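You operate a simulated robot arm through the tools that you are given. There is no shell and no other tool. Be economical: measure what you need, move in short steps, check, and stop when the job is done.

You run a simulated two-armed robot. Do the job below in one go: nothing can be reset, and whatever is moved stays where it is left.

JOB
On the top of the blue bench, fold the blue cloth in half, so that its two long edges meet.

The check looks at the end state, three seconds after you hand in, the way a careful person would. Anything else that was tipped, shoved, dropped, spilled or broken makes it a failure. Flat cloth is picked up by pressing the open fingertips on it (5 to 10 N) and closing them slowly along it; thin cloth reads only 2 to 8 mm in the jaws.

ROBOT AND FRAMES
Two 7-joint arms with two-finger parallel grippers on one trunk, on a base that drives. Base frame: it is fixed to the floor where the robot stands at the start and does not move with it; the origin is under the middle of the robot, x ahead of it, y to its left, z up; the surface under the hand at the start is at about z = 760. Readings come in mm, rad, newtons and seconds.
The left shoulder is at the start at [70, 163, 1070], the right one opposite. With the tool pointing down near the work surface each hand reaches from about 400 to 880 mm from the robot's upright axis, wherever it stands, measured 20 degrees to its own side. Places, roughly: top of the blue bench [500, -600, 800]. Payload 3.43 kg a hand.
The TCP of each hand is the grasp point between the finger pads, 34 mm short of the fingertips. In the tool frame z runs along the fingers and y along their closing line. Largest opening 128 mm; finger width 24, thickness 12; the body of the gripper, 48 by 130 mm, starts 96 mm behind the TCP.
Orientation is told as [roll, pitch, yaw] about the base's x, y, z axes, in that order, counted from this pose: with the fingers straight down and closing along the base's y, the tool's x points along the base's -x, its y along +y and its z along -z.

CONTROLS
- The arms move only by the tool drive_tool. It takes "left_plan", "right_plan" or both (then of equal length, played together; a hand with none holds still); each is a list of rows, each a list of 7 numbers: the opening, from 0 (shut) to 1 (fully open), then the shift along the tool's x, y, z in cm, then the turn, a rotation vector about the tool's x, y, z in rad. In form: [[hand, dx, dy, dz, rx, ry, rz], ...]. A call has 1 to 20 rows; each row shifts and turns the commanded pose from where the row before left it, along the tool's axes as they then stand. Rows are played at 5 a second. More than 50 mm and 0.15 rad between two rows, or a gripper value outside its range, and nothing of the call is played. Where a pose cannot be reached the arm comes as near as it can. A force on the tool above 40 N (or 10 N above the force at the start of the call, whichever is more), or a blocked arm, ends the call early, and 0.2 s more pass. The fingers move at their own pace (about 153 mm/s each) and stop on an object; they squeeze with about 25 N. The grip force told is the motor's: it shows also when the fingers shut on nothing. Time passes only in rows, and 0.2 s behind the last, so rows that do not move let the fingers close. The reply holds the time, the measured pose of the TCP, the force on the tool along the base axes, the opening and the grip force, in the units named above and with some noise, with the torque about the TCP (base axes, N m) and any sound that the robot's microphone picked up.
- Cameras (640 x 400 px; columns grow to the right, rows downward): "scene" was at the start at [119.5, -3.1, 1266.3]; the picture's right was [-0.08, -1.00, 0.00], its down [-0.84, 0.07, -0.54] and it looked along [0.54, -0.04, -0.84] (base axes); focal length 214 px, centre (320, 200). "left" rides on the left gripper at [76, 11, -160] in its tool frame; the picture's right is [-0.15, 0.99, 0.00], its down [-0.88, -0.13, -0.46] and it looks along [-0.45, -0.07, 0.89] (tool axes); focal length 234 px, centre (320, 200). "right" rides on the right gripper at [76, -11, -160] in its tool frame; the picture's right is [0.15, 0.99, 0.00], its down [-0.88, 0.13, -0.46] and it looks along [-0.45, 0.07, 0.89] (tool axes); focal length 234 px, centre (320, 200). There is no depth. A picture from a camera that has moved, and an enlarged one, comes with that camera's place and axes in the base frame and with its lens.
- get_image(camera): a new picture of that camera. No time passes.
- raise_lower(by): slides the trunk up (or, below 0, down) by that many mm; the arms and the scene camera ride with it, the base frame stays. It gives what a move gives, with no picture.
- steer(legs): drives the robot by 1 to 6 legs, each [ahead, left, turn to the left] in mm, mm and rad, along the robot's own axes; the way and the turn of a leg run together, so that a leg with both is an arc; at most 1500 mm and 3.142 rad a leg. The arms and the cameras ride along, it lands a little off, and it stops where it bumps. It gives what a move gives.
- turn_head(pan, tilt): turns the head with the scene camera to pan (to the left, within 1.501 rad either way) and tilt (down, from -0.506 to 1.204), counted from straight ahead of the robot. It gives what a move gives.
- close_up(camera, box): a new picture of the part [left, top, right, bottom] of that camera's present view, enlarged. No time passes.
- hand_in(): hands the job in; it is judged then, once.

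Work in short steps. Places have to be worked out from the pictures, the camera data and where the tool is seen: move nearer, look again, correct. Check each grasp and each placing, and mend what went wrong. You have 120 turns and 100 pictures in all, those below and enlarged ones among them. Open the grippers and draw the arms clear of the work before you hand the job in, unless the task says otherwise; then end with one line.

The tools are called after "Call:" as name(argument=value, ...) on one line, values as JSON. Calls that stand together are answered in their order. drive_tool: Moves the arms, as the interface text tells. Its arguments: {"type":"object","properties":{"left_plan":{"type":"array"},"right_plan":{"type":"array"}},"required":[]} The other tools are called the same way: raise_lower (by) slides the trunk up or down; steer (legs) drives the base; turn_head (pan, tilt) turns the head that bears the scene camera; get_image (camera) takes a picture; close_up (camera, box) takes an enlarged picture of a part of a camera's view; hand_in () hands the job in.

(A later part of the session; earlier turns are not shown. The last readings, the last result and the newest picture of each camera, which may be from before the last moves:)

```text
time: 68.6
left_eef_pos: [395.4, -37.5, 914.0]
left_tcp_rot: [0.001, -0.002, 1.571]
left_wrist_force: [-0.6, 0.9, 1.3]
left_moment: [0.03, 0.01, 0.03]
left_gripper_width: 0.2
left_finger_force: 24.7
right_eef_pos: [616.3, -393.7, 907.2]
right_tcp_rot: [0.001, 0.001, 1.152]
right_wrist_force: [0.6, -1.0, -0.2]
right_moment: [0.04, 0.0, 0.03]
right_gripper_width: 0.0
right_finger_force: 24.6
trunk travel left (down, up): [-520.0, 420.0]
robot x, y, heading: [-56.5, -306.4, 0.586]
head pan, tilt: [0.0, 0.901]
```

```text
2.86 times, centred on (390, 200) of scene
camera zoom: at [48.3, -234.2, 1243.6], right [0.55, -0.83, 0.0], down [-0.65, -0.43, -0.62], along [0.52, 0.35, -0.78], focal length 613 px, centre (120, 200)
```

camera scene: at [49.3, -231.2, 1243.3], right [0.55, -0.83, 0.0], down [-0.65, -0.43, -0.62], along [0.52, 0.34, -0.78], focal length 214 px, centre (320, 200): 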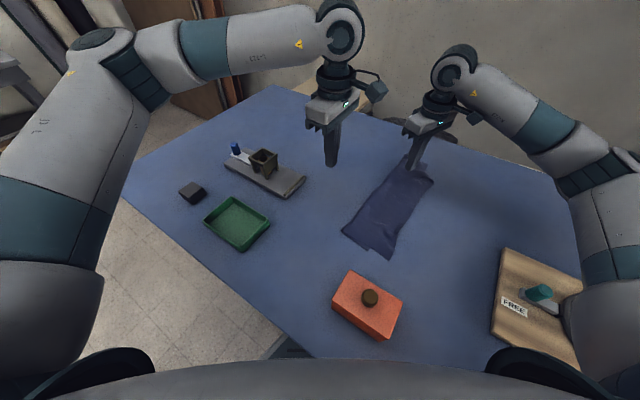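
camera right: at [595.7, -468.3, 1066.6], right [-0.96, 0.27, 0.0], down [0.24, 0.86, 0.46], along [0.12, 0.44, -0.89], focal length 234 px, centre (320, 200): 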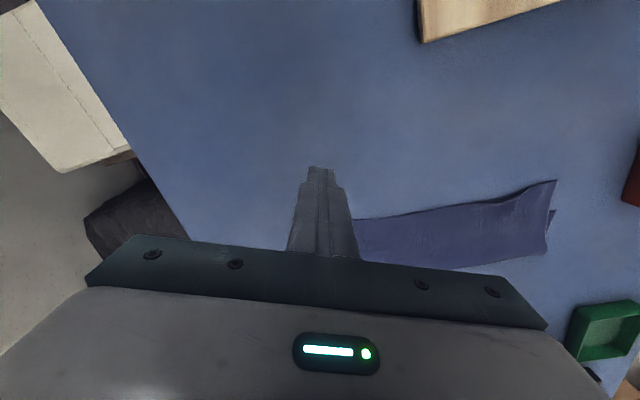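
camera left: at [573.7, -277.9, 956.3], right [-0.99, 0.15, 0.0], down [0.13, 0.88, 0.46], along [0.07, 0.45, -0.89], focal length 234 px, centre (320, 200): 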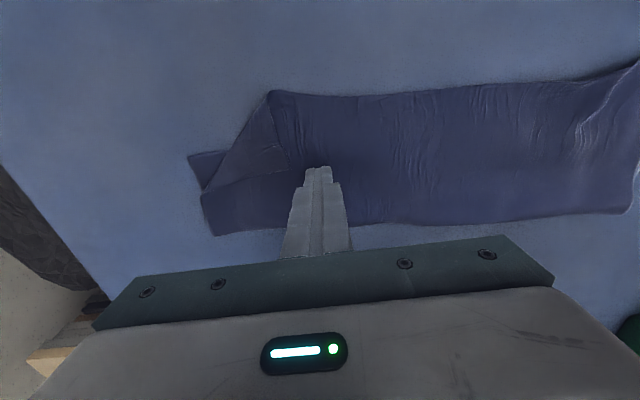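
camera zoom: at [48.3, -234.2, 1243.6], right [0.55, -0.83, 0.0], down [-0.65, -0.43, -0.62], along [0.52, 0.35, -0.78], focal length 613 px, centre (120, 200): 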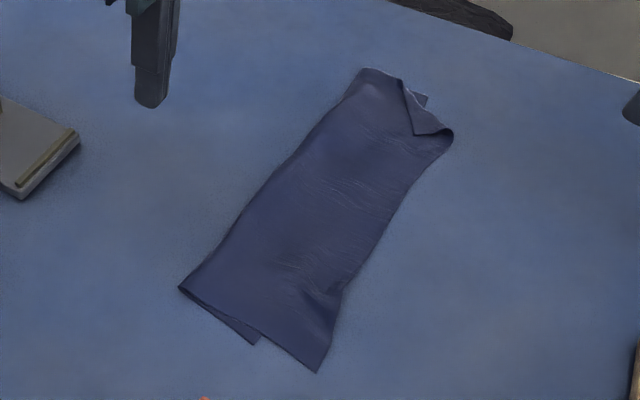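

The upper edge now overshoots the lower edge by about 50 mm, and the far corner is still turned back. First I'll re-sweep that corner farther and lower; after that I'll regrip the upper edge, which now faces the right way, and re-lay it.

Call:
drive_tool(right_plan=[[0, -2.9, 1.65, 1.5, 0, 0, 0], [0, -2.9, 1.65, 1.5, 0, 0, 0], [0, -2.9, 1.65, 1.5, 0, 0, 0], [0, -2.9, 1.65, 1.5, 0, 0, 0], [0, -2.9, 1.65, 1.5, 0, 0, 0], [0, 0, 0, 1.7, 0, 0, 0], [0, 0, 0, 1.7, 0, 0, 0], [0, 0, 0, 0, 0, 0, 0]])

Call:
get_image(camera="right")

```text
time: 70.4
left_eef_pos: [396.7, -36.6, 913.2]
left_tcp_rot: [0.003, -0.002, 1.571]
left_wrist_force: [0.1, 0.6, -0.4]
left_moment: [0.0, 0.0, 0.0]
left_gripper_width: 0.0
left_finger_force: 25.0
right_eef_pos: [599.0, -226.2, 796.4]
right_tcp_rot: [0.0, 0.0, 1.149]
right_wrist_force: [0.2, -0.8, 0.5]
right_moment: [-0.03, 0.0, 0.01]
right_gripper_width: 0.0
right_finger_force: 25.2
trunk travel left (down, up): [-520.0, 420.0]
robot x, y, heading: [-57.9, -301.5, 0.589]
head pan, tilt: [0.0, 0.901]
```

```text
43 pictures are left
camera right: at [579.3, -300.7, 956.3], right [-0.96, 0.27, 0.0], down [0.24, 0.86, 0.46], along [0.12, 0.44, -0.89], focal length 234 px, centre (320, 200)
```

right: 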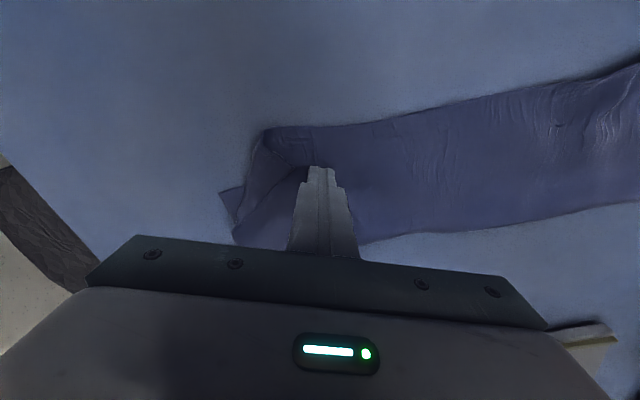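

Call:
drive_tool(right_plan=[[0, 0.16, -0.86, 0, 0, 0, 0], [0, 0.16, -0.86, 0, 0, 0, 0], [0, 0.16, -0.86, 0, 0, 0, 0], [0, 0.16, -0.86, 0, 0, 0, 0], [0, 0.16, -0.86, -0.1, 0, 0, 0], [0, 0.16, -0.86, -0.1, 0, 0, 0], [0, 0.16, -0.86, 0, 0, 0, 0], [0, 0.3, -0.86, 0, 0, 0, 0], [0, 0.3, -0.86, 0, 0, 0, 0]])

Call:
get_image(camera="right")

```text
time: 72.4
left_eef_pos: [395.1, -36.2, 914.1]
left_tcp_rot: [0.003, -0.002, 1.569]
left_wrist_force: [0.1, 0.1, 0.8]
left_moment: [0.0, -0.02, 0.02]
left_gripper_width: 0.0
left_finger_force: 25.3
right_eef_pos: [662.4, -276.4, 797.6]
right_tcp_rot: [0.0, 0.0, 1.153]
right_wrist_force: [-0.9, -0.3, 0.4]
right_moment: [0.01, 0.0, -0.01]
right_gripper_width: 0.0
right_finger_force: 24.9
trunk travel left (down, up): [-520.0, 420.0]
robot x, y, heading: [-55.0, -309.0, 0.588]
head pan, tilt: [0.0, 0.901]
```

```text
42 pictures are left
camera right: at [643.1, -349.6, 956.8], right [-0.96, 0.27, 0.0], down [0.24, 0.86, 0.46], along [0.12, 0.44, -0.89], focal length 234 px, centre (320, 200)
```

right: 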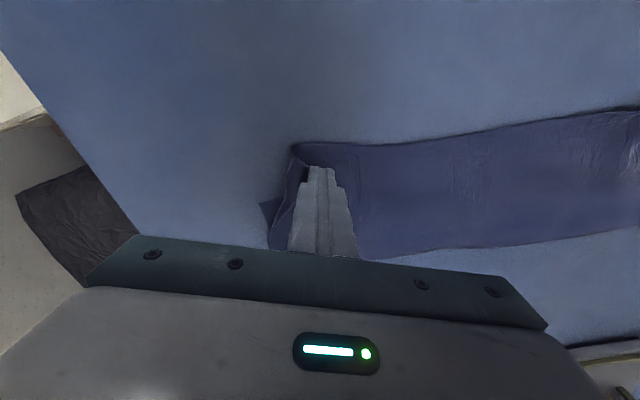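

Call:
drive_tool(right_plan=[[0, 0.16, -0.86, 0, 0, 0, 0], [0, 0.16, -0.86, 0, 0, 0, 0], [0, 0.16, -0.86, 0, 0, 0, 0], [0, 0.16, -0.86, 0, 0, 0, 0], [0, 0.16, -0.86, 0, 0, 0, 0], [0, 0.16, -0.86, 0, 0, 0, 0]])

Call:
get_image(camera="right")

```text
time: 73.8
left_eef_pos: [396.6, -36.4, 913.3]
left_tcp_rot: [0.003, -0.001, 1.57]
left_wrist_force: [-0.2, -0.5, -0.1]
left_moment: [0.0, 0.05, 0.01]
left_gripper_width: 0.2
left_finger_force: 24.8
right_eef_pos: [669.5, -281.3, 796.5]
right_tcp_rot: [0.0, -0.001, 1.15]
right_wrist_force: [0.2, 1.3, -0.3]
right_moment: [0.0, 0.03, -0.01]
right_gripper_width: 0.0
right_finger_force: 24.6
right hand out of reach, approached as far as the arm can: row 2, 3, 4, 5, 6
trunk travel left (down, up): [-520.0, 420.0]
robot x, y, heading: [-54.2, -301.4, 0.589]
head pan, tilt: [0.0, 0.901]
```

```text
41 pictures are left
camera right: at [650.2, -354.3, 957.0], right [-0.96, 0.27, 0.0], down [0.24, 0.86, 0.46], along [0.12, 0.44, -0.89], focal length 234 px, centre (320, 200)
```

right: 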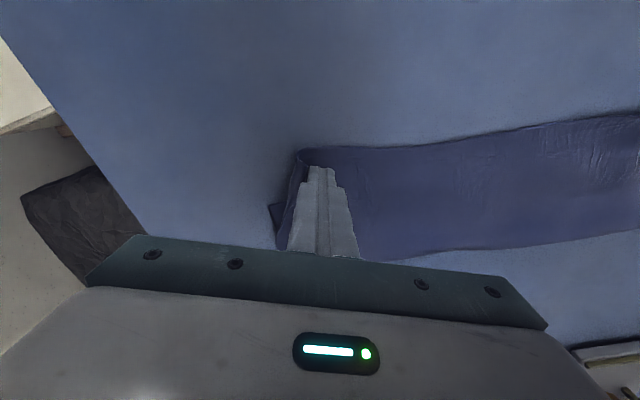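

Wrist limit again. I'll reduce the right yaw by 0.42 and push on.

Call:
drive_tool(right_plan=[[0, 0, 0, 0, 0, 0, 0.14], [0, 0, 0, 0, 0, 0, 0.14], [0, 0, 0, 0, 0, 0, 0.14], [0, -0.19, -0.84, 0, 0, 0, 0], [0, -0.19, -0.84, 0, 0, 0, 0], [0, -0.19, -0.84, 0, 0, 0, 0], [0, -0.19, -0.84, 0, 0, 0, 0], [0, -0.19, -0.84, 0, 0, 0, 0]])

Call:
get_image(camera="right")

```text
time: 75.6
left_eef_pos: [396.1, -36.4, 913.3]
left_tcp_rot: [0.004, -0.001, 1.573]
left_wrist_force: [-0.6, 0.8, -0.6]
left_moment: [0.03, 0.01, 0.01]
left_gripper_width: 0.1
left_finger_force: 24.7
right_eef_pos: [704.0, -305.8, 798.1]
right_tcp_rot: [-0.001, 0.002, 0.731]
right_wrist_force: [0.0, -0.2, 0.0]
right_moment: [0.01, 0.02, -0.01]
right_gripper_width: 0.1
right_finger_force: 25.1
trunk travel left (down, up): [-520.0, 420.0]
robot x, y, heading: [-54.6, -304.8, 0.588]
head pan, tilt: [0.0, 0.901]
```

```text
40 pictures are left
camera right: at [656.6, -364.6, 956.8], right [-0.77, 0.64, 0.0], down [0.57, 0.68, 0.46], along [0.29, 0.35, -0.89], focal length 234 px, centre (320, 200)
```

right: 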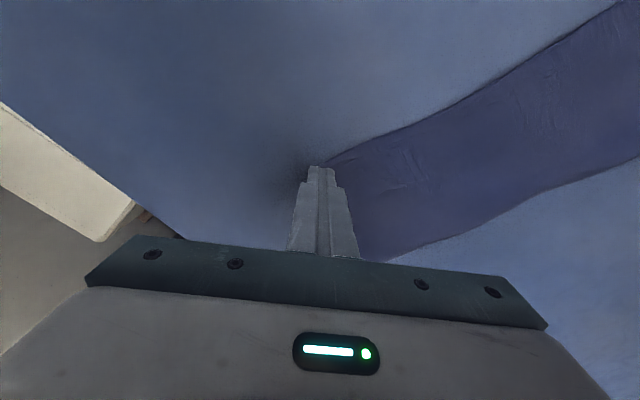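

The finger has passed beyond the corner. I'll lift and view.

Call:
drive_tool(right_plan=[[0, 0, 0, -3, 0, 0, 0], [0, 0, 0, -4, 0, 0, 0], [0, 2, 2, -2, 0, 0, 0], [0, 3, 2, 0, 0, 0, 0], [0, 3, 2, 0, 0, 0, 0]])

Call:
close_up(camera="scene", box=[310, 130, 470, 270])

Call:
get_image(camera="right")

```text
time: 76.8
left_eef_pos: [395.8, -37.4, 914.3]
left_tcp_rot: [0.003, 0.0, 1.571]
left_wrist_force: [0.1, 0.4, -0.8]
left_moment: [-0.01, 0.04, -0.01]
left_gripper_width: 0.1
left_finger_force: 24.6
right_eef_pos: [607.0, -314.0, 887.8]
right_tcp_rot: [0.0, 0.001, 0.733]
right_wrist_force: [-0.4, 0.6, -0.9]
right_moment: [0.03, -0.03, 0.01]
right_gripper_width: 0.0
right_finger_force: 24.9
trunk travel left (down, up): [-520.0, 420.0]
robot x, y, heading: [-54.6, -304.9, 0.593]
head pan, tilt: [0.0, 0.901]
```

```text
2.86 times, centred on (390, 200) of scene
camera zoom: at [48.3, -232.7, 1243.5], right [0.55, -0.83, 0.0], down [-0.65, -0.43, -0.62], along [0.52, 0.34, -0.78], focal length 613 px, centre (120, 200)
```

zoom: 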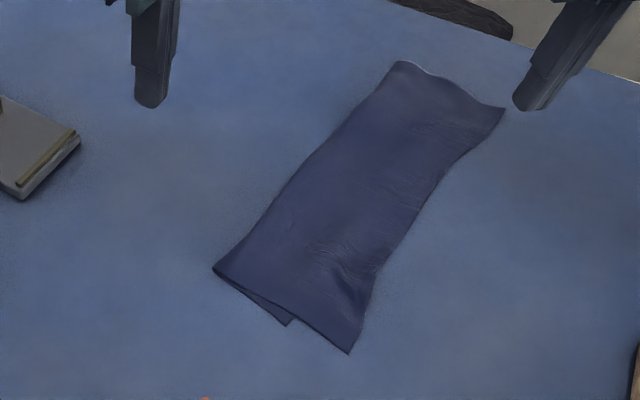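

```text
38 pictures are left
camera right: at [558.7, -373.6, 1046.9], right [-0.77, 0.64, 0.0], down [0.57, 0.69, 0.46], along [0.29, 0.35, -0.89], focal length 234 px, centre (320, 200)
```

right: 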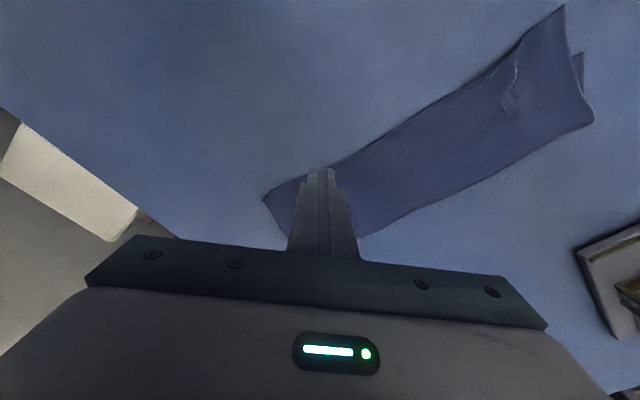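

The corner is out and the cloth is flat: upper edge from about (334,−271) to (718,−310), lower near corner (330,−217), so the upper layer overshoots by about 52 mm. I'll turn the robot back right to ease both wrists, raising the trunk first for clearance over the board.

Call:
raise_lower(by=100)

Call:
steer(legs=[[0, 0, -0.4]])

Call:
get_image(camera="scene")

```text
time: 78.1
left_eef_pos: [394.8, -36.6, 1014.2]
left_tcp_rot: [0.003, -0.003, 1.572]
left_wrist_force: [1.0, -0.1, 0.0]
left_moment: [-0.03, 0.0, -0.04]
left_gripper_width: 0.0
left_finger_force: 24.7
right_eef_pos: [608.3, -314.8, 986.6]
right_tcp_rot: [0.001, 0.0, 0.73]
right_wrist_force: [0.4, -0.5, -0.3]
right_moment: [0.0, 0.0, 0.0]
right_gripper_width: 0.1
right_finger_force: 25.3
trunk travel left (down, up): [-620.0, 320.0]
robot x, y, heading: [-59.0, -303.1, 0.586]
head pan, tilt: [0.0, 0.901]
```

```text
time: 79.7
left_eef_pos: [464.9, -233.9, 1013.5]
left_tcp_rot: [0.003, -0.002, 1.169]
left_wrist_force: [0.5, -0.8, 0.2]
left_moment: [-0.01, -0.02, 0.02]
left_gripper_width: 0.2
left_finger_force: 24.6
right_eef_pos: [550.8, -572.9, 986.5]
right_tcp_rot: [0.002, 0.0, 0.33]
right_wrist_force: [1.5, -0.2, 0.4]
right_moment: [0.02, 0.01, 0.03]
right_gripper_width: 0.0
right_finger_force: 25.2
trunk travel left (down, up): [-620.0, 320.0]
robot x, y, heading: [-57.6, -305.6, 0.188]
head pan, tilt: [0.0, 0.901]
```

```text
37 pictures are left
camera scene: at [67.6, -279.4, 1343.4], right [0.18, -0.98, 0.0], down [-0.77, -0.14, -0.62], along [0.61, 0.12, -0.78], focal length 214 px, centre (320, 200)
```

scene: 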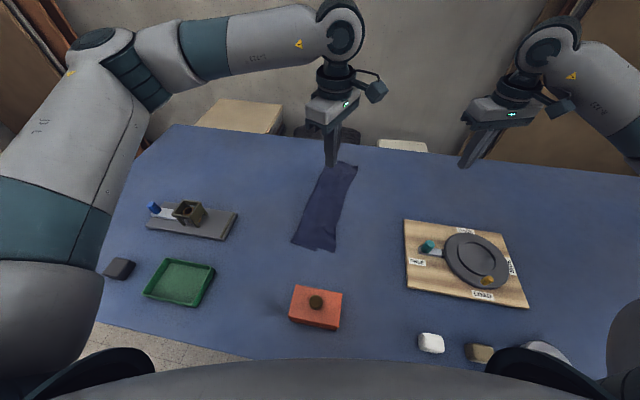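

Clear view. With closing along y the wrists are comfortable, and the upper edge already faces the right way. I'll set both yaws near 0 and move over the edge, left to (385,−250) and right to (665,−279).

Call:
drive_tool(left_plan=[[0.2, 1.0, 0, 0, 0, 0, 0.146], [0.2, 0, 0, 0, 0, 0, 0.146], [0.2, 0, 0, 0, 0, 0, 0.146], [0.2, 0, 0, 0, 0, 0, 0.146], [0.2, 0, 0, 0, 0, 0, 0.146], [0.2, 0, 0, 0, 0, 0, 0.146], [0.2, 0, 0, 0, 0, 0, 0.146], [0.2, 0, 0, 0, 0, 0, 0.146], [0.2, 2.5, -0.5, 0, 0, 0, 0], [0.2, 2.5, -0.5, 0, 0, 0, 0], [0.2, 2.5, 0.3, 0, 0, 0, 0], [0.2, 0, 0, 0, 0, 0, 0]], right_plan=[[0.2, 0, 0, 0, 0, 0, 0.11], [0.2, 0, 0, 0, 0, 0, 0.11], [0.2, 0, 0, 0, 0, 0, 0.11], [0.2, 0, 0, 0, 0, 0, 0], [0.2, -1.63, 4.2, 0, 0, 0, 0], [0.2, -1.63, 4.2, 0, 0, 0, 0], [0.2, -1.63, 4.2, 0, 0, 0, 0], [0.2, -1.63, 4.2, 0, 0, 0, 0], [0.2, -1.63, 4.2, 0, 0, 0, 0], [0.2, -1.63, 4.2, 0, 0, 0, 0], [0.2, -1.63, 4.2, 0, 0, 0, 0], [0.2, 0, 0, 0, 0, 0, 0]])

Call:
raise_lower(by=-100)

Call:
get_image(camera="left")

Call:
get_image(camera="right")

```text
time: 82.3
left_eef_pos: [384.6, -251.0, 1014.9]
left_tcp_rot: [0.005, 0.002, 0.0]
left_wrist_force: [0.0, 1.1, 0.8]
left_moment: [0.03, 0.01, -0.02]
left_gripper_width: 25.4
left_finger_force: 0.1
right_eef_pos: [662.9, -278.3, 986.5]
right_tcp_rot: [0.0, 0.0, -0.001]
right_wrist_force: [0.2, 0.0, 0.5]
right_moment: [0.06, 0.03, 0.0]
right_gripper_width: 25.6
right_finger_force: 0.1
trunk travel left (down, up): [-620.0, 320.0]
robot x, y, heading: [-56.9, -305.1, 0.184]
head pan, tilt: [0.0, 0.901]
```

```text
time: 83.6
left_eef_pos: [385.4, -249.7, 914.7]
left_tcp_rot: [0.005, 0.002, -0.001]
left_wrist_force: [-0.4, 0.1, 0.9]
left_moment: [0.0, 0.01, -0.04]
left_gripper_width: 25.8
left_finger_force: 0.0
right_eef_pos: [663.0, -276.5, 887.5]
right_tcp_rot: [0.001, 0.0, 0.001]
right_wrist_force: [-0.1, -0.3, -0.2]
right_moment: [-0.01, 0.0, -0.01]
right_gripper_width: 25.7
right_finger_force: 0.0
trunk travel left (down, up): [-520.0, 420.0]
robot x, y, heading: [-55.0, -303.4, 0.187]
head pan, tilt: [0.0, 0.901]
```

```text
36 pictures are left
camera left: at [310.3, -239.5, 1075.5], right [0.15, 0.99, 0.0], down [0.88, -0.13, 0.45], along [0.45, -0.06, -0.89], focal length 234 px, centre (320, 200)
```

left: 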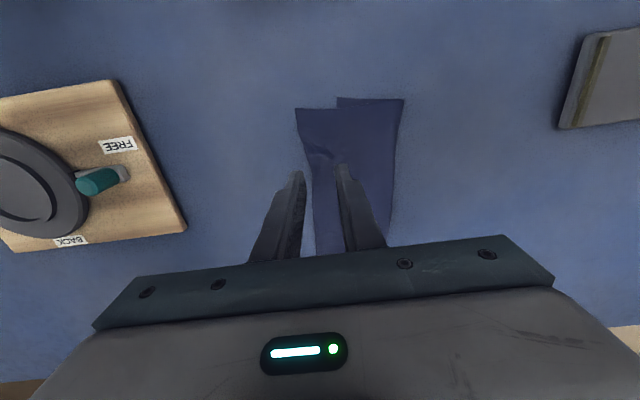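

```text
35 pictures are left
camera right: at [587.6, -287.8, 1047.6], right [-0.15, 0.99, 0.0], down [0.88, 0.13, 0.46], along [0.45, 0.07, -0.89], focal length 234 px, centre (320, 200)
```

right: 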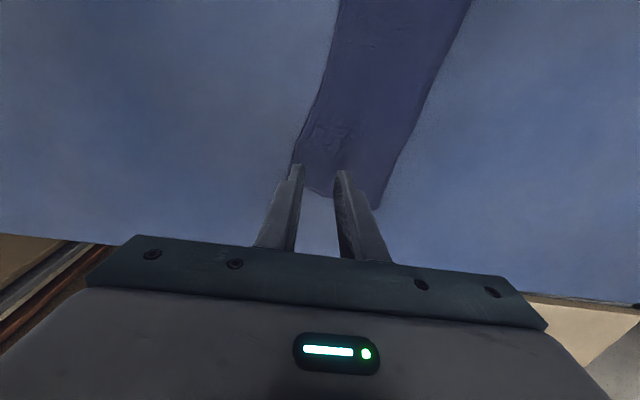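

Refined: the upper edge is at y ≈ −269 by the left hand and −302 by the right. I'll trim the left +7 mm, turn the right slightly square to the edge, and descend to just above contact.

Call:
drive_tool(left_plan=[[0.2, 0, 0.7, 2.9, 0, 0, 0], [0.2, 0, 0, 2.9, 0, 0, 0], [0.2, 0, 0, 2.9, 0, 0, 0], [0.2, 0, 0, 2.9, 0, 0, 0], [0.2, 0, 0, 0, 0, 0, 0]], right_plan=[[0.2, 0, 0, 2.2, 0, 0, 0.149], [0.2, 0, 0, 2.2, 0, 0, 0], [0.2, 0, 0, 2.2, 0, 0, 0], [0.2, 0, 0, 2.2, 0, 0, 0], [0.2, 0, 0, 0, 0, 0, 0]])

Call:
close_up(camera="left", box=[220, 60, 440, 260])

Call:
close_up(camera="right", box=[220, 60, 440, 260])

```text
time: 84.8
left_eef_pos: [384.2, -241.3, 797.3]
left_tcp_rot: [0.004, 0.0, -0.001]
left_wrist_force: [0.0, 0.3, 0.4]
left_moment: [0.04, -0.04, 0.01]
left_gripper_width: 25.5
left_finger_force: 0.1
right_eef_pos: [663.2, -274.3, 801.2]
right_tcp_rot: [0.0, -0.001, -0.149]
right_wrist_force: [-0.7, 0.7, 0.6]
right_moment: [0.0, 0.0, 0.02]
right_gripper_width: 25.4
right_finger_force: 0.1
trunk travel left (down, up): [-520.0, 420.0]
robot x, y, heading: [-50.7, -305.2, 0.191]
head pan, tilt: [0.0, 0.901]
```

```text
2.00 times, centred on (330, 160) of left
camera zoom: at [309.6, -232.0, 958.1], right [0.15, 0.99, 0.0], down [0.88, -0.13, 0.45], along [0.45, -0.06, -0.89], focal length 468 px, centre (300, 280)
```

zoom: 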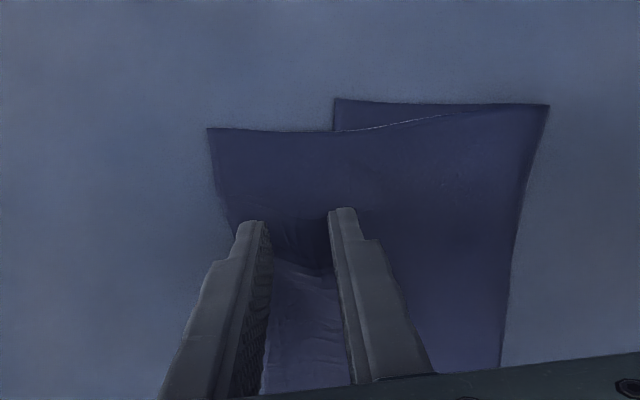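

```text
2.00 times, centred on (330, 160) of right
camera zoom: at [588.2, -274.0, 960.2], right [0.0, 1.0, 0.0], down [0.89, 0.0, 0.46], along [0.46, 0.0, -0.89], focal length 468 px, centre (300, 280)
```

zoom: 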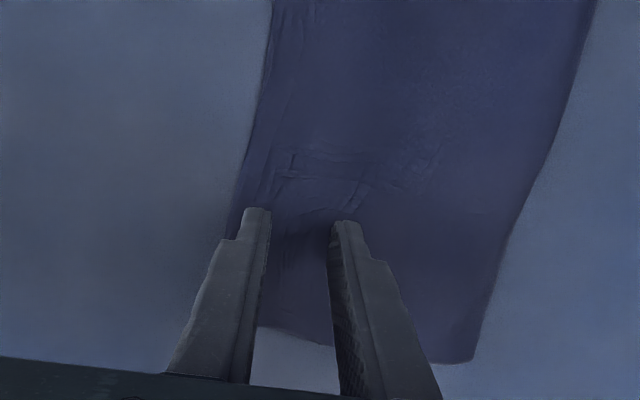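

Fingertips sit just inside the edge, but the left's inner finger is close to the hidden lower layer. I'll narrow both gaps to 20 mm, shift outward 4 mm, and descend to contact.

Call:
drive_tool(left_plan=[[0.16, 0, -0.4, 0, 0, 0, 0], [0.16, 0, 0, 0.1, 0, 0, 0], [0.16, 0, 0, 0.08, 0, 0, 0], [0.16, 0, 0, 0, 0, 0, 0]], right_plan=[[0.16, 0, -0.4, 0.2, 0, 0, 0], [0.16, 0, 0, 0.2, 0, 0, 0], [0.16, 0, 0, 0.1, 0, 0, 0], [0.16, 0, 0, 0, 0, 0, 0]])

```text
time: 85.8
left_eef_pos: [384.8, -245.7, 797.5]
left_tcp_rot: [0.004, 0.001, 0.0]
left_wrist_force: [-0.6, -0.3, 0.2]
left_moment: [-0.01, 0.01, 0.02]
left_gripper_width: 20.6
left_finger_force: 0.1
right_eef_pos: [661.2, -279.6, 796.9]
right_tcp_rot: [0.001, -0.002, -0.151]
right_wrist_force: [1.9, 1.1, 5.6]
right_moment: [0.13, -0.05, -0.01]
right_gripper_width: 20.4
right_finger_force: 0.0
trunk travel left (down, up): [-520.0, 420.0]
robot x, y, heading: [-58.5, -309.0, 0.192]
head pan, tilt: [0.0, 0.901]
```

Call:
drive_tool(left_plan=[[0.16, 0, 0, 0.15, 0, 0, 0], [0.16, 0, 0, 0, 0, 0, 0]], right_plan=[[0.16, 0, 0, 0, -0.03, 0, 0], [0.16, 0, 0, 0.03, 0, 0, 0]])

```text
time: 86.4
left_eef_pos: [384.2, -246.3, 797.2]
left_tcp_rot: [0.004, 0.0, 0.0]
left_wrist_force: [0.2, -0.4, 5.0]
left_moment: [0.1, -0.01, -0.04]
left_gripper_width: 20.9
left_finger_force: 0.3
right_eef_pos: [661.9, -281.4, 796.3]
right_tcp_rot: [0.031, 0.0, -0.15]
right_wrist_force: [1.5, 0.2, 6.8]
right_moment: [-0.09, -0.04, 0.03]
right_gripper_width: 20.4
right_finger_force: 0.1
trunk travel left (down, up): [-520.0, 420.0]
robot x, y, heading: [-54.5, -303.3, 0.184]
head pan, tilt: [0.0, 0.901]
```

Call:
drive_tool(left_plan=[[0.16, 0, 0, 0.04, -0.018, 0, 0], [0.16, 0, 0, 0, 0, 0, 0]], right_plan=[[0.16, 0, 0, 0.03, 0.009, 0, 0], [0.16, 0, 0, 0, 0, 0, 0]])

```text
time: 87.0
left_eef_pos: [385.2, -246.6, 795.7]
left_tcp_rot: [0.021, -0.001, 0.0]
left_wrist_force: [2.6, -1.8, 14.9]
left_moment: [-0.17, -0.09, 0.06]
left_gripper_width: 21.1
left_finger_force: 0.0
right_eef_pos: [661.5, -279.9, 795.2]
right_tcp_rot: [0.022, -0.002, -0.149]
right_wrist_force: [0.9, 1.4, 7.1]
right_moment: [-0.01, 0.03, 0.0]
right_gripper_width: 20.1
right_finger_force: 0.0
trunk travel left (down, up): [-520.0, 420.0]
robot x, y, heading: [-56.0, -305.5, 0.186]
head pan, tilt: [0.0, 0.901]
```

Right is balanced at 7 N; left gets a small tilt back (+0.007) and a slight unload. Then I'll close both slowly.

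Call:
drive_tool(left_plan=[[0.16, 0, 0, -0.03, 0.007, 0, 0], [0.14, 0, 0, 0, 0, 0, 0], [0.12, 0, 0, 0, 0, 0, 0], [0.1, 0, 0, 0, 0, 0, 0], [0.08, 0, 0, 0, 0, 0, 0], [0.06, 0, 0, 0, 0, 0, 0], [0.04, 0, 0, 0, 0, 0, 0], [0.02, 0, 0, 0, 0, 0, 0], [0, 0, 0, 0, 0, 0, 0], [0, 0, 0, 0, 0, 0, 0]], right_plan=[[0.16, 0, 0, 0.02, 0, 0, 0], [0.14, 0, 0, 0, 0, 0, 0], [0.12, 0, 0, 0, 0, 0, 0], [0.1, 0, 0, 0, 0, 0, 0], [0.08, 0, 0, 0, 0, 0, 0], [0.06, 0, 0, 0, 0, 0, 0], [0.04, 0, 0, 0, 0, 0, 0], [0.02, 0, 0, 0, 0, 0, 0], [0, 0, 0, 0, 0, 0, 0], [0, 0, 0, 0, 0, 0, 0]])

Call:
close_up(camera="left", box=[220, 60, 440, 260])

Call:
close_up(camera="right", box=[220, 60, 440, 260])

```text
time: 89.2
left_eef_pos: [384.4, -246.7, 794.8]
left_tcp_rot: [0.013, 0.001, 0.0]
left_wrist_force: [0.1, 1.2, 13.8]
left_moment: [0.11, -0.07, 0.01]
left_gripper_width: 2.5
left_finger_force: 24.6
right_eef_pos: [660.0, -280.6, 795.1]
right_tcp_rot: [0.021, -0.001, -0.148]
right_wrist_force: [0.5, 0.1, 8.5]
right_moment: [0.06, 0.03, -0.03]
right_gripper_width: 1.8
right_finger_force: 24.6
trunk travel left (down, up): [-520.0, 420.0]
robot x, y, heading: [-54.8, -306.6, 0.187]
head pan, tilt: [0.0, 0.901]
```

```text
2.00 times, centred on (330, 160) of left
camera zoom: at [309.1, -237.5, 956.4], right [0.15, 0.99, 0.01], down [0.88, -0.14, 0.45], along [0.45, -0.05, -0.89], focal length 468 px, centre (300, 280)
```

zoom: 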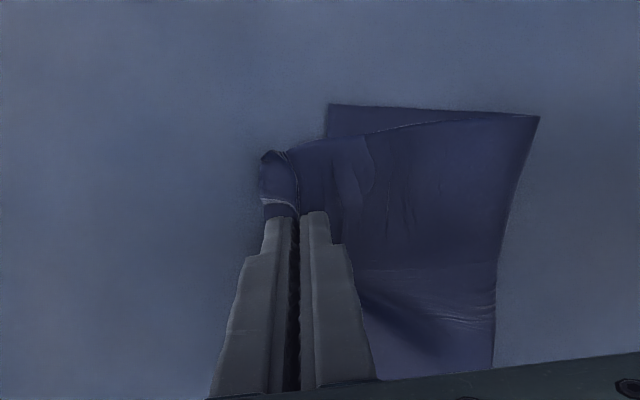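

```text
2.00 times, centred on (330, 160) of right
camera zoom: at [583.9, -283.6, 954.8], right [0.0, 1.0, 0.02], down [0.89, -0.01, 0.46], along [0.46, 0.02, -0.89], focal length 468 px, centre (300, 280)
```

zoom: 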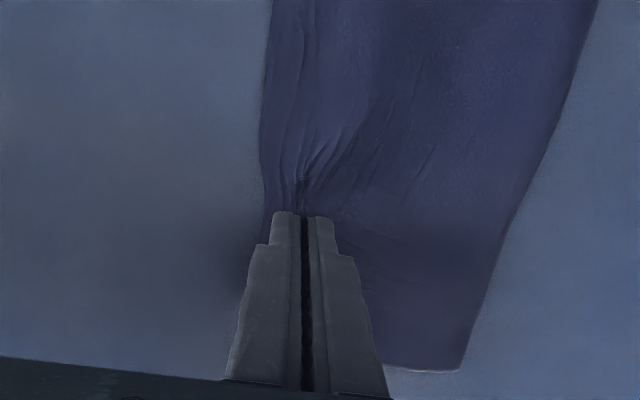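

Both hold about 2 mm of cloth. I'll lift 40 mm and check that only the upper layer comes up.

Call:
drive_tool(left_plan=[[0, 0, 0, -1, 0, 0, 0], [0, 0, 0.3, -1, 0, 0, 0], [0, 0, 0.5, -1, 0, 0, 0], [0, 0, 0.7, -1, 0, 0, 0]], right_plan=[[0, 0, 0, -1, 0, 0, 0], [0, 0, 0.3, -1, 0, 0, 0], [0, 0, 0.5, -1, 0, 0, 0], [0, 0, 0.7, -1, 0, 0, 0]])

Call:
get_image(camera="left")

Call:
get_image(camera="right")

Call:
close_up(camera="scene", box=[240, 100, 440, 270])

```text
time: 90.2
left_eef_pos: [383.5, -231.8, 834.2]
left_tcp_rot: [0.014, 0.001, -0.001]
left_wrist_force: [0.9, -0.6, -1.2]
left_moment: [0.01, 0.01, -0.02]
left_gripper_width: 2.3
left_finger_force: 25.0
right_eef_pos: [663.6, -266.3, 836.6]
right_tcp_rot: [0.022, -0.001, -0.148]
right_wrist_force: [-0.1, -0.5, 0.7]
right_moment: [0.01, -0.01, -0.04]
right_gripper_width: 1.6
right_finger_force: 25.2
trunk travel left (down, up): [-520.0, 420.0]
robot x, y, heading: [-53.7, -304.3, 0.187]
head pan, tilt: [0.0, 0.901]
```

```text
30 pictures are left
camera left: at [308.9, -223.3, 995.0], right [0.15, 0.99, 0.01], down [0.88, -0.14, 0.45], along [0.45, -0.05, -0.89], focal length 234 px, centre (320, 200)
```

left: 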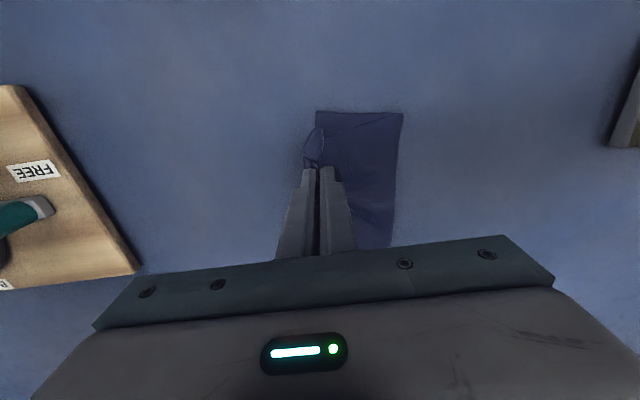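

```text
29 pictures are left
camera right: at [587.5, -269.7, 994.5], right [0.0, 1.0, 0.02], down [0.89, -0.01, 0.46], along [0.46, 0.02, -0.89], focal length 234 px, centre (320, 200)
```

right: 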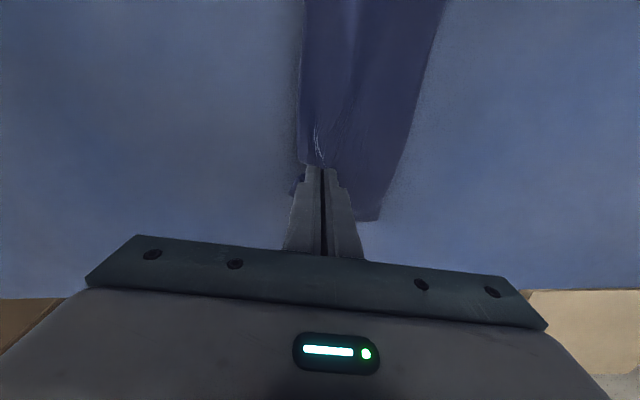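

```text
2.35 times, centred on (340, 185) of scene
camera zoom: at [67.2, -278.3, 1243.4], right [0.18, -0.98, 0.0], down [-0.77, -0.15, -0.62], along [0.61, 0.11, -0.78], focal length 505 px, centre (273, 235)
```

zoom: 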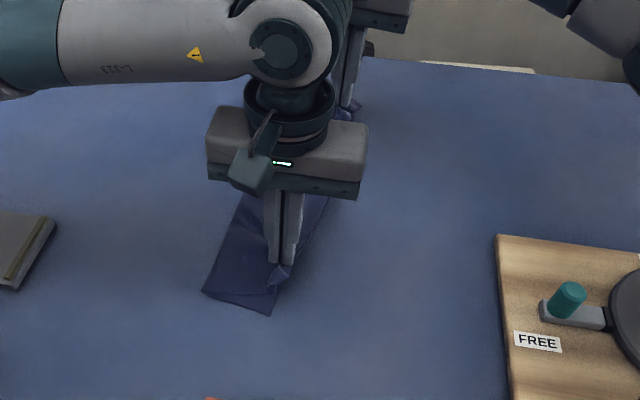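

Only the upper layer lifts. I'll raise it and swing back toward +y until the panel stands over the wanted fold line (y ≈ −125 near, −152 far).

Call:
drive_tool(left_plan=[[0, 0, 1.9, -1.2, 0, 0, 0], [0, 0, 1.9, -1.2, 0, 0, 0], [0, 0, 1.9, -1, 0, 0, 0], [0, 0, 1.9, -0.7, 0, 0, 0], [0, 0, 1.9, -0.4, 0, 0, 0], [0, 0, 1.9, 0, 0, 0, 0]], right_plan=[[0, 0.3, 2, -1.2, 0, 0, 0], [0, 0.3, 2, -1.2, 0, 0, 0], [0, 0.3, 2, -1, 0, 0, 0], [0, 0.3, 2, -0.7, 0, 0, 0], [0, 0.3, 2, -0.4, 0, 0, 0], [0, 0.3, 2, 0, 0, 0, 0]])

Call:
get_image(camera="left")

Call:
get_image(camera="right")

Call:
get_image(camera="scene")

```text
time: 91.6
left_eef_pos: [386.5, -115.1, 879.3]
left_tcp_rot: [0.013, 0.002, -0.001]
left_wrist_force: [-0.5, 0.4, 0.2]
left_moment: [0.0, -0.03, 0.0]
left_gripper_width: 2.3
left_finger_force: 24.8
right_eef_pos: [662.0, -145.6, 883.3]
right_tcp_rot: [0.023, -0.001, -0.151]
right_wrist_force: [-0.2, 0.0, 0.3]
right_moment: [-0.01, -0.01, -0.05]
right_gripper_width: 1.2
right_finger_force: 25.0
trunk travel left (down, up): [-520.0, 420.0]
robot x, y, heading: [-56.4, -302.9, 0.184]
head pan, tilt: [0.0, 0.901]
```

```text
27 pictures are left
camera left: at [311.1, -108.5, 1041.5], right [0.15, 0.99, 0.01], down [0.88, -0.14, 0.45], along [0.45, -0.05, -0.89], focal length 234 px, centre (320, 200)
```

left: 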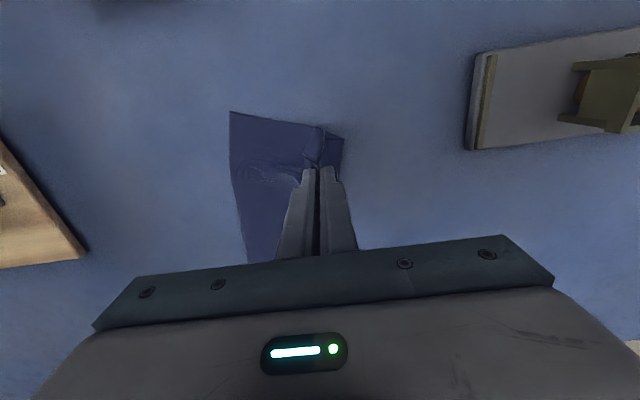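

```text
26 pictures are left
camera right: at [586.4, -147.8, 1041.0], right [0.0, 1.0, 0.02], down [0.89, -0.01, 0.46], along [0.46, 0.02, -0.89], focal length 234 px, centre (320, 200)
```

right: 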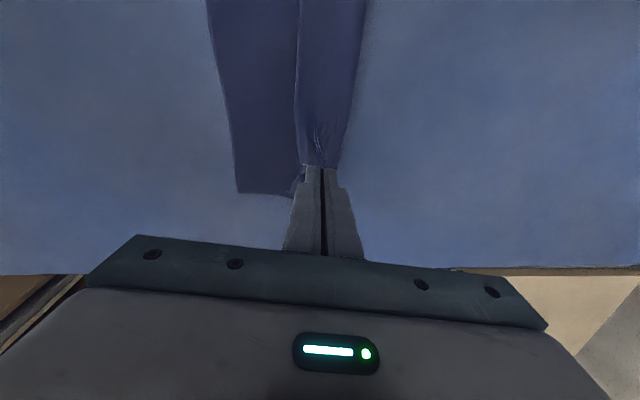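

```text
25 pictures are left
camera scene: at [67.4, -277.3, 1243.4], right [0.18, -0.98, 0.0], down [-0.77, -0.15, -0.62], along [0.61, 0.11, -0.78], focal length 214 px, centre (320, 200)
```

scene: 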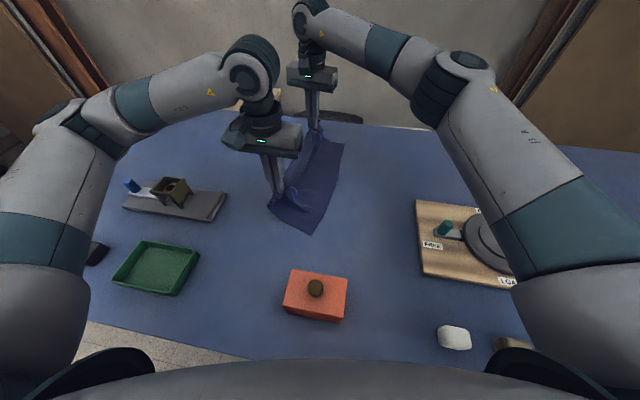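

The panel stands upright, and the lower edge is visible: (326,−208), (435,−234), (552,−245), (718,−253). I'll lay the upper edge down along an arc, ending left at y ≈ −199 and right at ≈ −230.

Call:
drive_tool(left_plan=[[0, 0, -1.09, 0.15, 0, 0, 0], [0, 0, -1.09, 0.15, 0, 0, 0], [0, 0, -2.02, 0.84, 0, 0, 0], [0, 0, -1.74, 1.34, 0, 0, 0], [0, 0, -1.34, 1.74, 0, 0, 0], [0, 0, -0.84, 2.0, 0, 0, 0], [0, 0, -0.29, 1.4, 0, 0, 0]], right_plan=[[0, -0.16, -1.08, 0.15, 0, 0, 0], [0, -0.16, -1.08, 0.15, 0, 0, 0], [0, -0.3, -2.0, 0.84, 0, 0, 0], [0, -0.26, -1.72, 1.34, 0, 0, 0], [0, -0.2, -1.33, 1.74, 0, 0, 0], [0, -0.13, -0.83, 2.0, 0, 0, 0], [0, -0.04, -0.29, 1.6, 0, 0, 0]])

Call:
get_image(camera="left")

Call:
get_image(camera="right")

```text
time: 93.2
left_eef_pos: [386.0, -201.6, 805.1]
left_tcp_rot: [0.013, 0.003, 0.0]
left_wrist_force: [-0.1, 1.0, 0.1]
left_moment: [0.0, -0.01, -0.01]
left_gripper_width: 1.8
left_finger_force: 25.3
right_eef_pos: [662.9, -228.2, 802.5]
right_tcp_rot: [0.021, 0.0, -0.15]
right_wrist_force: [-0.9, -0.4, 0.7]
right_moment: [0.0, -0.02, -0.06]
right_gripper_width: 1.2
right_finger_force: 24.9
trunk travel left (down, up): [-520.0, 420.0]
robot x, y, heading: [-54.9, -307.2, 0.185]
head pan, tilt: [0.0, 0.901]
```

```text
24 pictures are left
camera left: at [310.0, -193.5, 965.1], right [0.15, 0.99, 0.01], down [0.88, -0.14, 0.45], along [0.45, -0.05, -0.89], focal length 234 px, centre (320, 200)
```

left: 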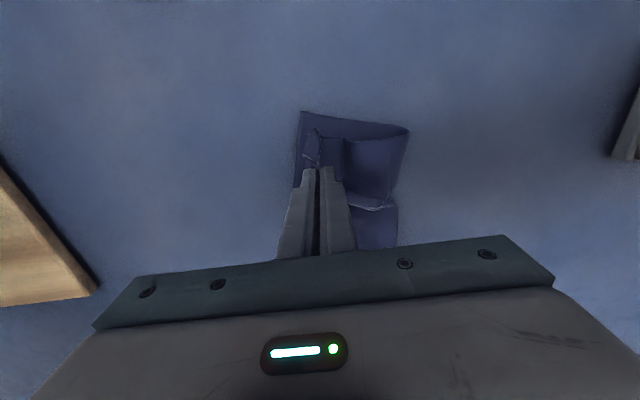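

```text
23 pictures are left
camera right: at [587.5, -231.1, 960.7], right [0.0, 1.0, 0.02], down [0.89, -0.01, 0.46], along [0.46, 0.02, -0.89], focal length 234 px, centre (320, 200)
```

right: 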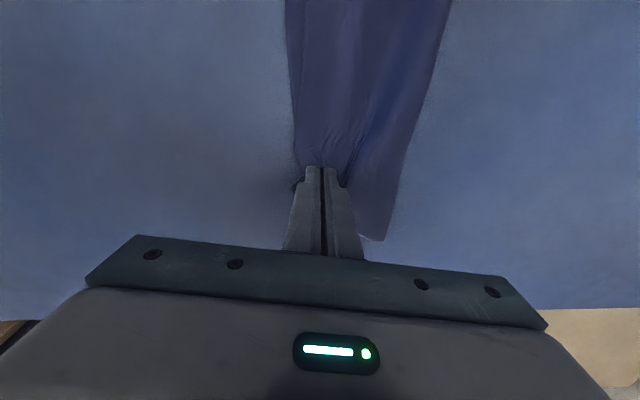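

Call:
close_up(camera="left", box=[260, 90, 430, 210])

Call:
close_up(camera="right", box=[240, 0, 480, 250])

```text
3.33 times, centred on (345, 150) of left
camera zoom: at [310.0, -193.5, 965.1], right [0.15, 0.99, 0.01], down [0.88, -0.14, 0.45], along [0.45, -0.05, -0.89], focal length 781 px, centre (237, 367)
```

zoom: 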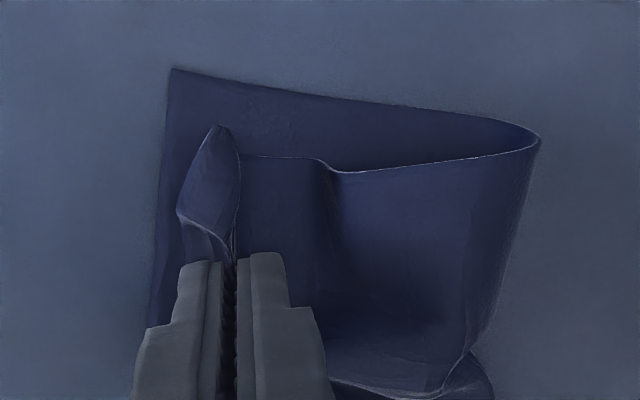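

```text
1.60 times, centred on (360, 125) of right
camera zoom: at [587.5, -231.1, 960.7], right [0.0, 1.0, 0.02], down [0.89, -0.01, 0.46], along [0.46, 0.02, -0.89], focal length 375 px, centre (256, 320)
```

zoom: 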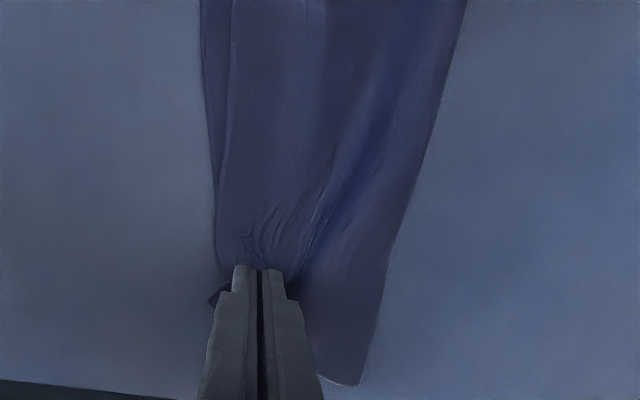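

Alignment is within a few millimetres. I'll lower to contact and read the forces.

Call:
drive_tool(left_plan=[[0, 0, -0.3, 0.5, 0, 0, 0], [0, 0, 0, 0.3, 0, 0, 0], [0, 0, 0, 0, 0, 0, 0]], right_plan=[[0, 0, -0.2, 0.4, 0, 0, 0], [0, 0, 0, 0.15, 0, 0, 0], [0, 0, 0, 0, 0, 0, 0]])

```text
time: 94.0
left_eef_pos: [384.8, -206.0, 795.9]
left_tcp_rot: [0.015, -0.001, 0.0]
left_wrist_force: [1.6, 0.4, 2.8]
left_moment: [-0.03, 0.01, -0.04]
left_gripper_width: 2.2
left_finger_force: 24.9
right_eef_pos: [663.2, -230.8, 797.7]
right_tcp_rot: [0.021, 0.0, -0.149]
right_wrist_force: [0.7, 1.6, 8.7]
right_moment: [0.04, 0.01, 0.01]
right_gripper_width: 1.3
right_finger_force: 25.1
trunk travel left (down, up): [-520.0, 420.0]
robot x, y, heading: [-57.5, -305.3, 0.182]
head pan, tilt: [0.0, 0.901]
```

Light contact on both. I'll open slowly to about 20 mm, spreading the hem, then lift straight up.

Call:
drive_tool(left_plan=[[0.03, 0, 0, 0.03, 0, 0, 0], [0.06, 0, 0, 0, 0, 0, 0], [0.09, 0, 0, 0, 0, 0, 0], [0.12, 0, 0, 0, 0, 0, 0], [0.15, 0, 0, 0, 0, 0, 0], [0.17, 0, 0, 0, 0, 0, 0], [0.17, 0, 0, -1, 0, 0, 0], [0.17, 0, 0, -3, 0, 0, 0], [0.17, 0, 0, -4, 0, 0, 0], [0.17, 2, 0, -3, 0, 0, 0]], right_plan=[[0.03, 0, 0, 0, 0, 0, 0], [0.06, 0, 0, 0, 0, 0, 0], [0.09, 0, 0, 0, 0, 0, 0], [0.12, 0, 0, 0, 0, 0, 0], [0.15, 0, 0, 0, 0, 0, 0], [0.17, 0, 0, 0, 0, 0, 0], [0.17, 0, 0, -1, 0, 0, 0], [0.17, 0, 0, -3, 0, 0, 0], [0.17, 0, -3, -4, 0, 0, 0], [0.17, 0, -4, -3, 0, 0, 0]])

Call:
get_image(camera="left")

Call:
get_image(camera="right")

```text
time: 96.2
left_eef_pos: [364.5, -206.9, 905.2]
left_tcp_rot: [0.018, -0.001, 0.0]
left_wrist_force: [-0.6, 0.2, 0.1]
left_moment: [0.0, -0.03, -0.01]
left_gripper_width: 22.0
left_finger_force: 0.0
right_eef_pos: [656.5, -307.1, 909.4]
right_tcp_rot: [0.022, -0.001, -0.149]
right_wrist_force: [-0.1, -0.3, -0.1]
right_moment: [-0.01, -0.03, 0.01]
right_gripper_width: 21.6
right_finger_force: 0.1
trunk travel left (down, up): [-520.0, 420.0]
robot x, y, heading: [-55.0, -302.1, 0.186]
head pan, tilt: [0.0, 0.901]
```

```text
20 pictures are left
camera left: at [288.3, -198.8, 1067.1], right [0.15, 0.99, 0.02], down [0.88, -0.14, 0.45], along [0.45, -0.05, -0.89], focal length 234 px, centre (320, 200)
```

left: 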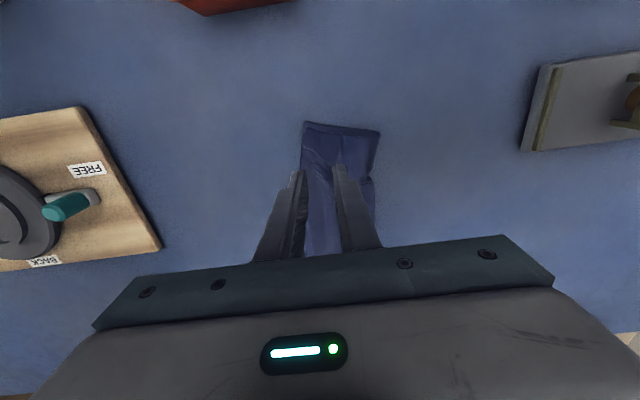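

```text
19 pictures are left
camera right: at [579.0, -310.2, 1067.1], right [0.0, 1.0, 0.02], down [0.89, -0.01, 0.46], along [0.46, 0.02, -0.89], focal length 234 px, centre (320, 200)
```

right: 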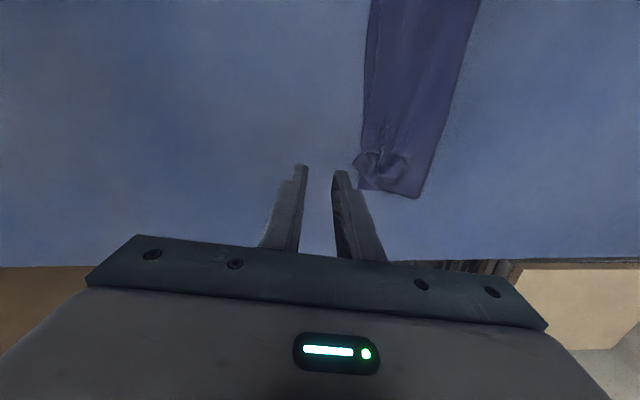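

The edges look matched; a small wrinkle remains at the far corner. I'll draw the arms aside for a clear view.

Call:
drive_tool(left_plan=[[0.17, 0, 4, -2, 0, 0, 0], [0.17, 0, 4.5, -1, 0, 0, 0], [0.17, 0, 4.5, 0, 0, 0, 0], [0.17, 0, 4.5, 0, 0, 0, 0], [0.17, 0, 4.5, 0, 0, 0, 0]], right_plan=[[0.17, 0, -3, -2, 0, 0, 0], [0.17, 0, -3, -1, 0, 0, 0], [0.17, 0, -3, 0, 0, 0, 0], [0.17, 0, 0, 0, 0, 0, 0], [0.17, 0, 0, 0, 0, 0, 0]])

Call:
close_up(camera="scene", box=[240, 100, 420, 260])

Call:
close_up(camera="right", box=[320, 0, 560, 240])

```text
time: 97.4
left_eef_pos: [361.4, 18.5, 938.0]
left_tcp_rot: [0.013, 0.0, -0.001]
left_wrist_force: [-0.4, 0.5, -0.5]
left_moment: [0.01, -0.06, 0.0]
left_gripper_width: 22.0
left_finger_force: 0.1
right_eef_pos: [641.1, -391.8, 934.9]
right_tcp_rot: [0.018, -0.001, -0.15]
right_wrist_force: [0.5, 0.1, -0.2]
right_moment: [-0.01, 0.01, 0.02]
right_gripper_width: 21.7
right_finger_force: 0.2
trunk travel left (down, up): [-520.0, 420.0]
robot x, y, heading: [-57.4, -305.1, 0.182]
head pan, tilt: [0.0, 0.901]
```

```text
2.50 times, centred on (330, 180) of scene
camera zoom: at [66.8, -277.9, 1243.5], right [0.18, -0.98, 0.0], down [-0.77, -0.15, -0.62], along [0.61, 0.11, -0.78], focal length 536 px, centre (295, 250)
```

zoom: 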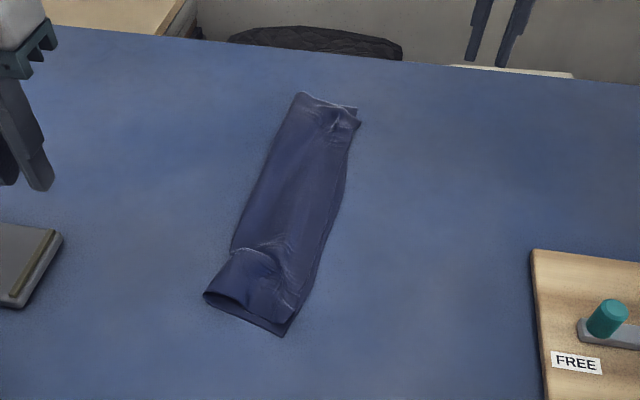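

```text
1.67 times, centred on (440, 120) of right
camera zoom: at [565.2, -394.6, 1093.7], right [0.0, 1.0, 0.02], down [0.89, -0.01, 0.46], along [0.46, 0.02, -0.89], focal length 390 px, centre (120, 333)
```

zoom: 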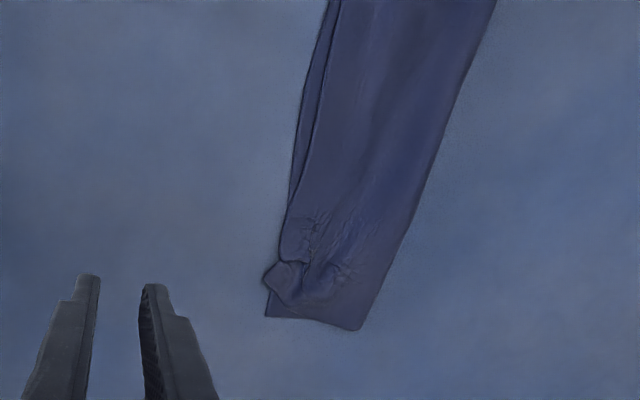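

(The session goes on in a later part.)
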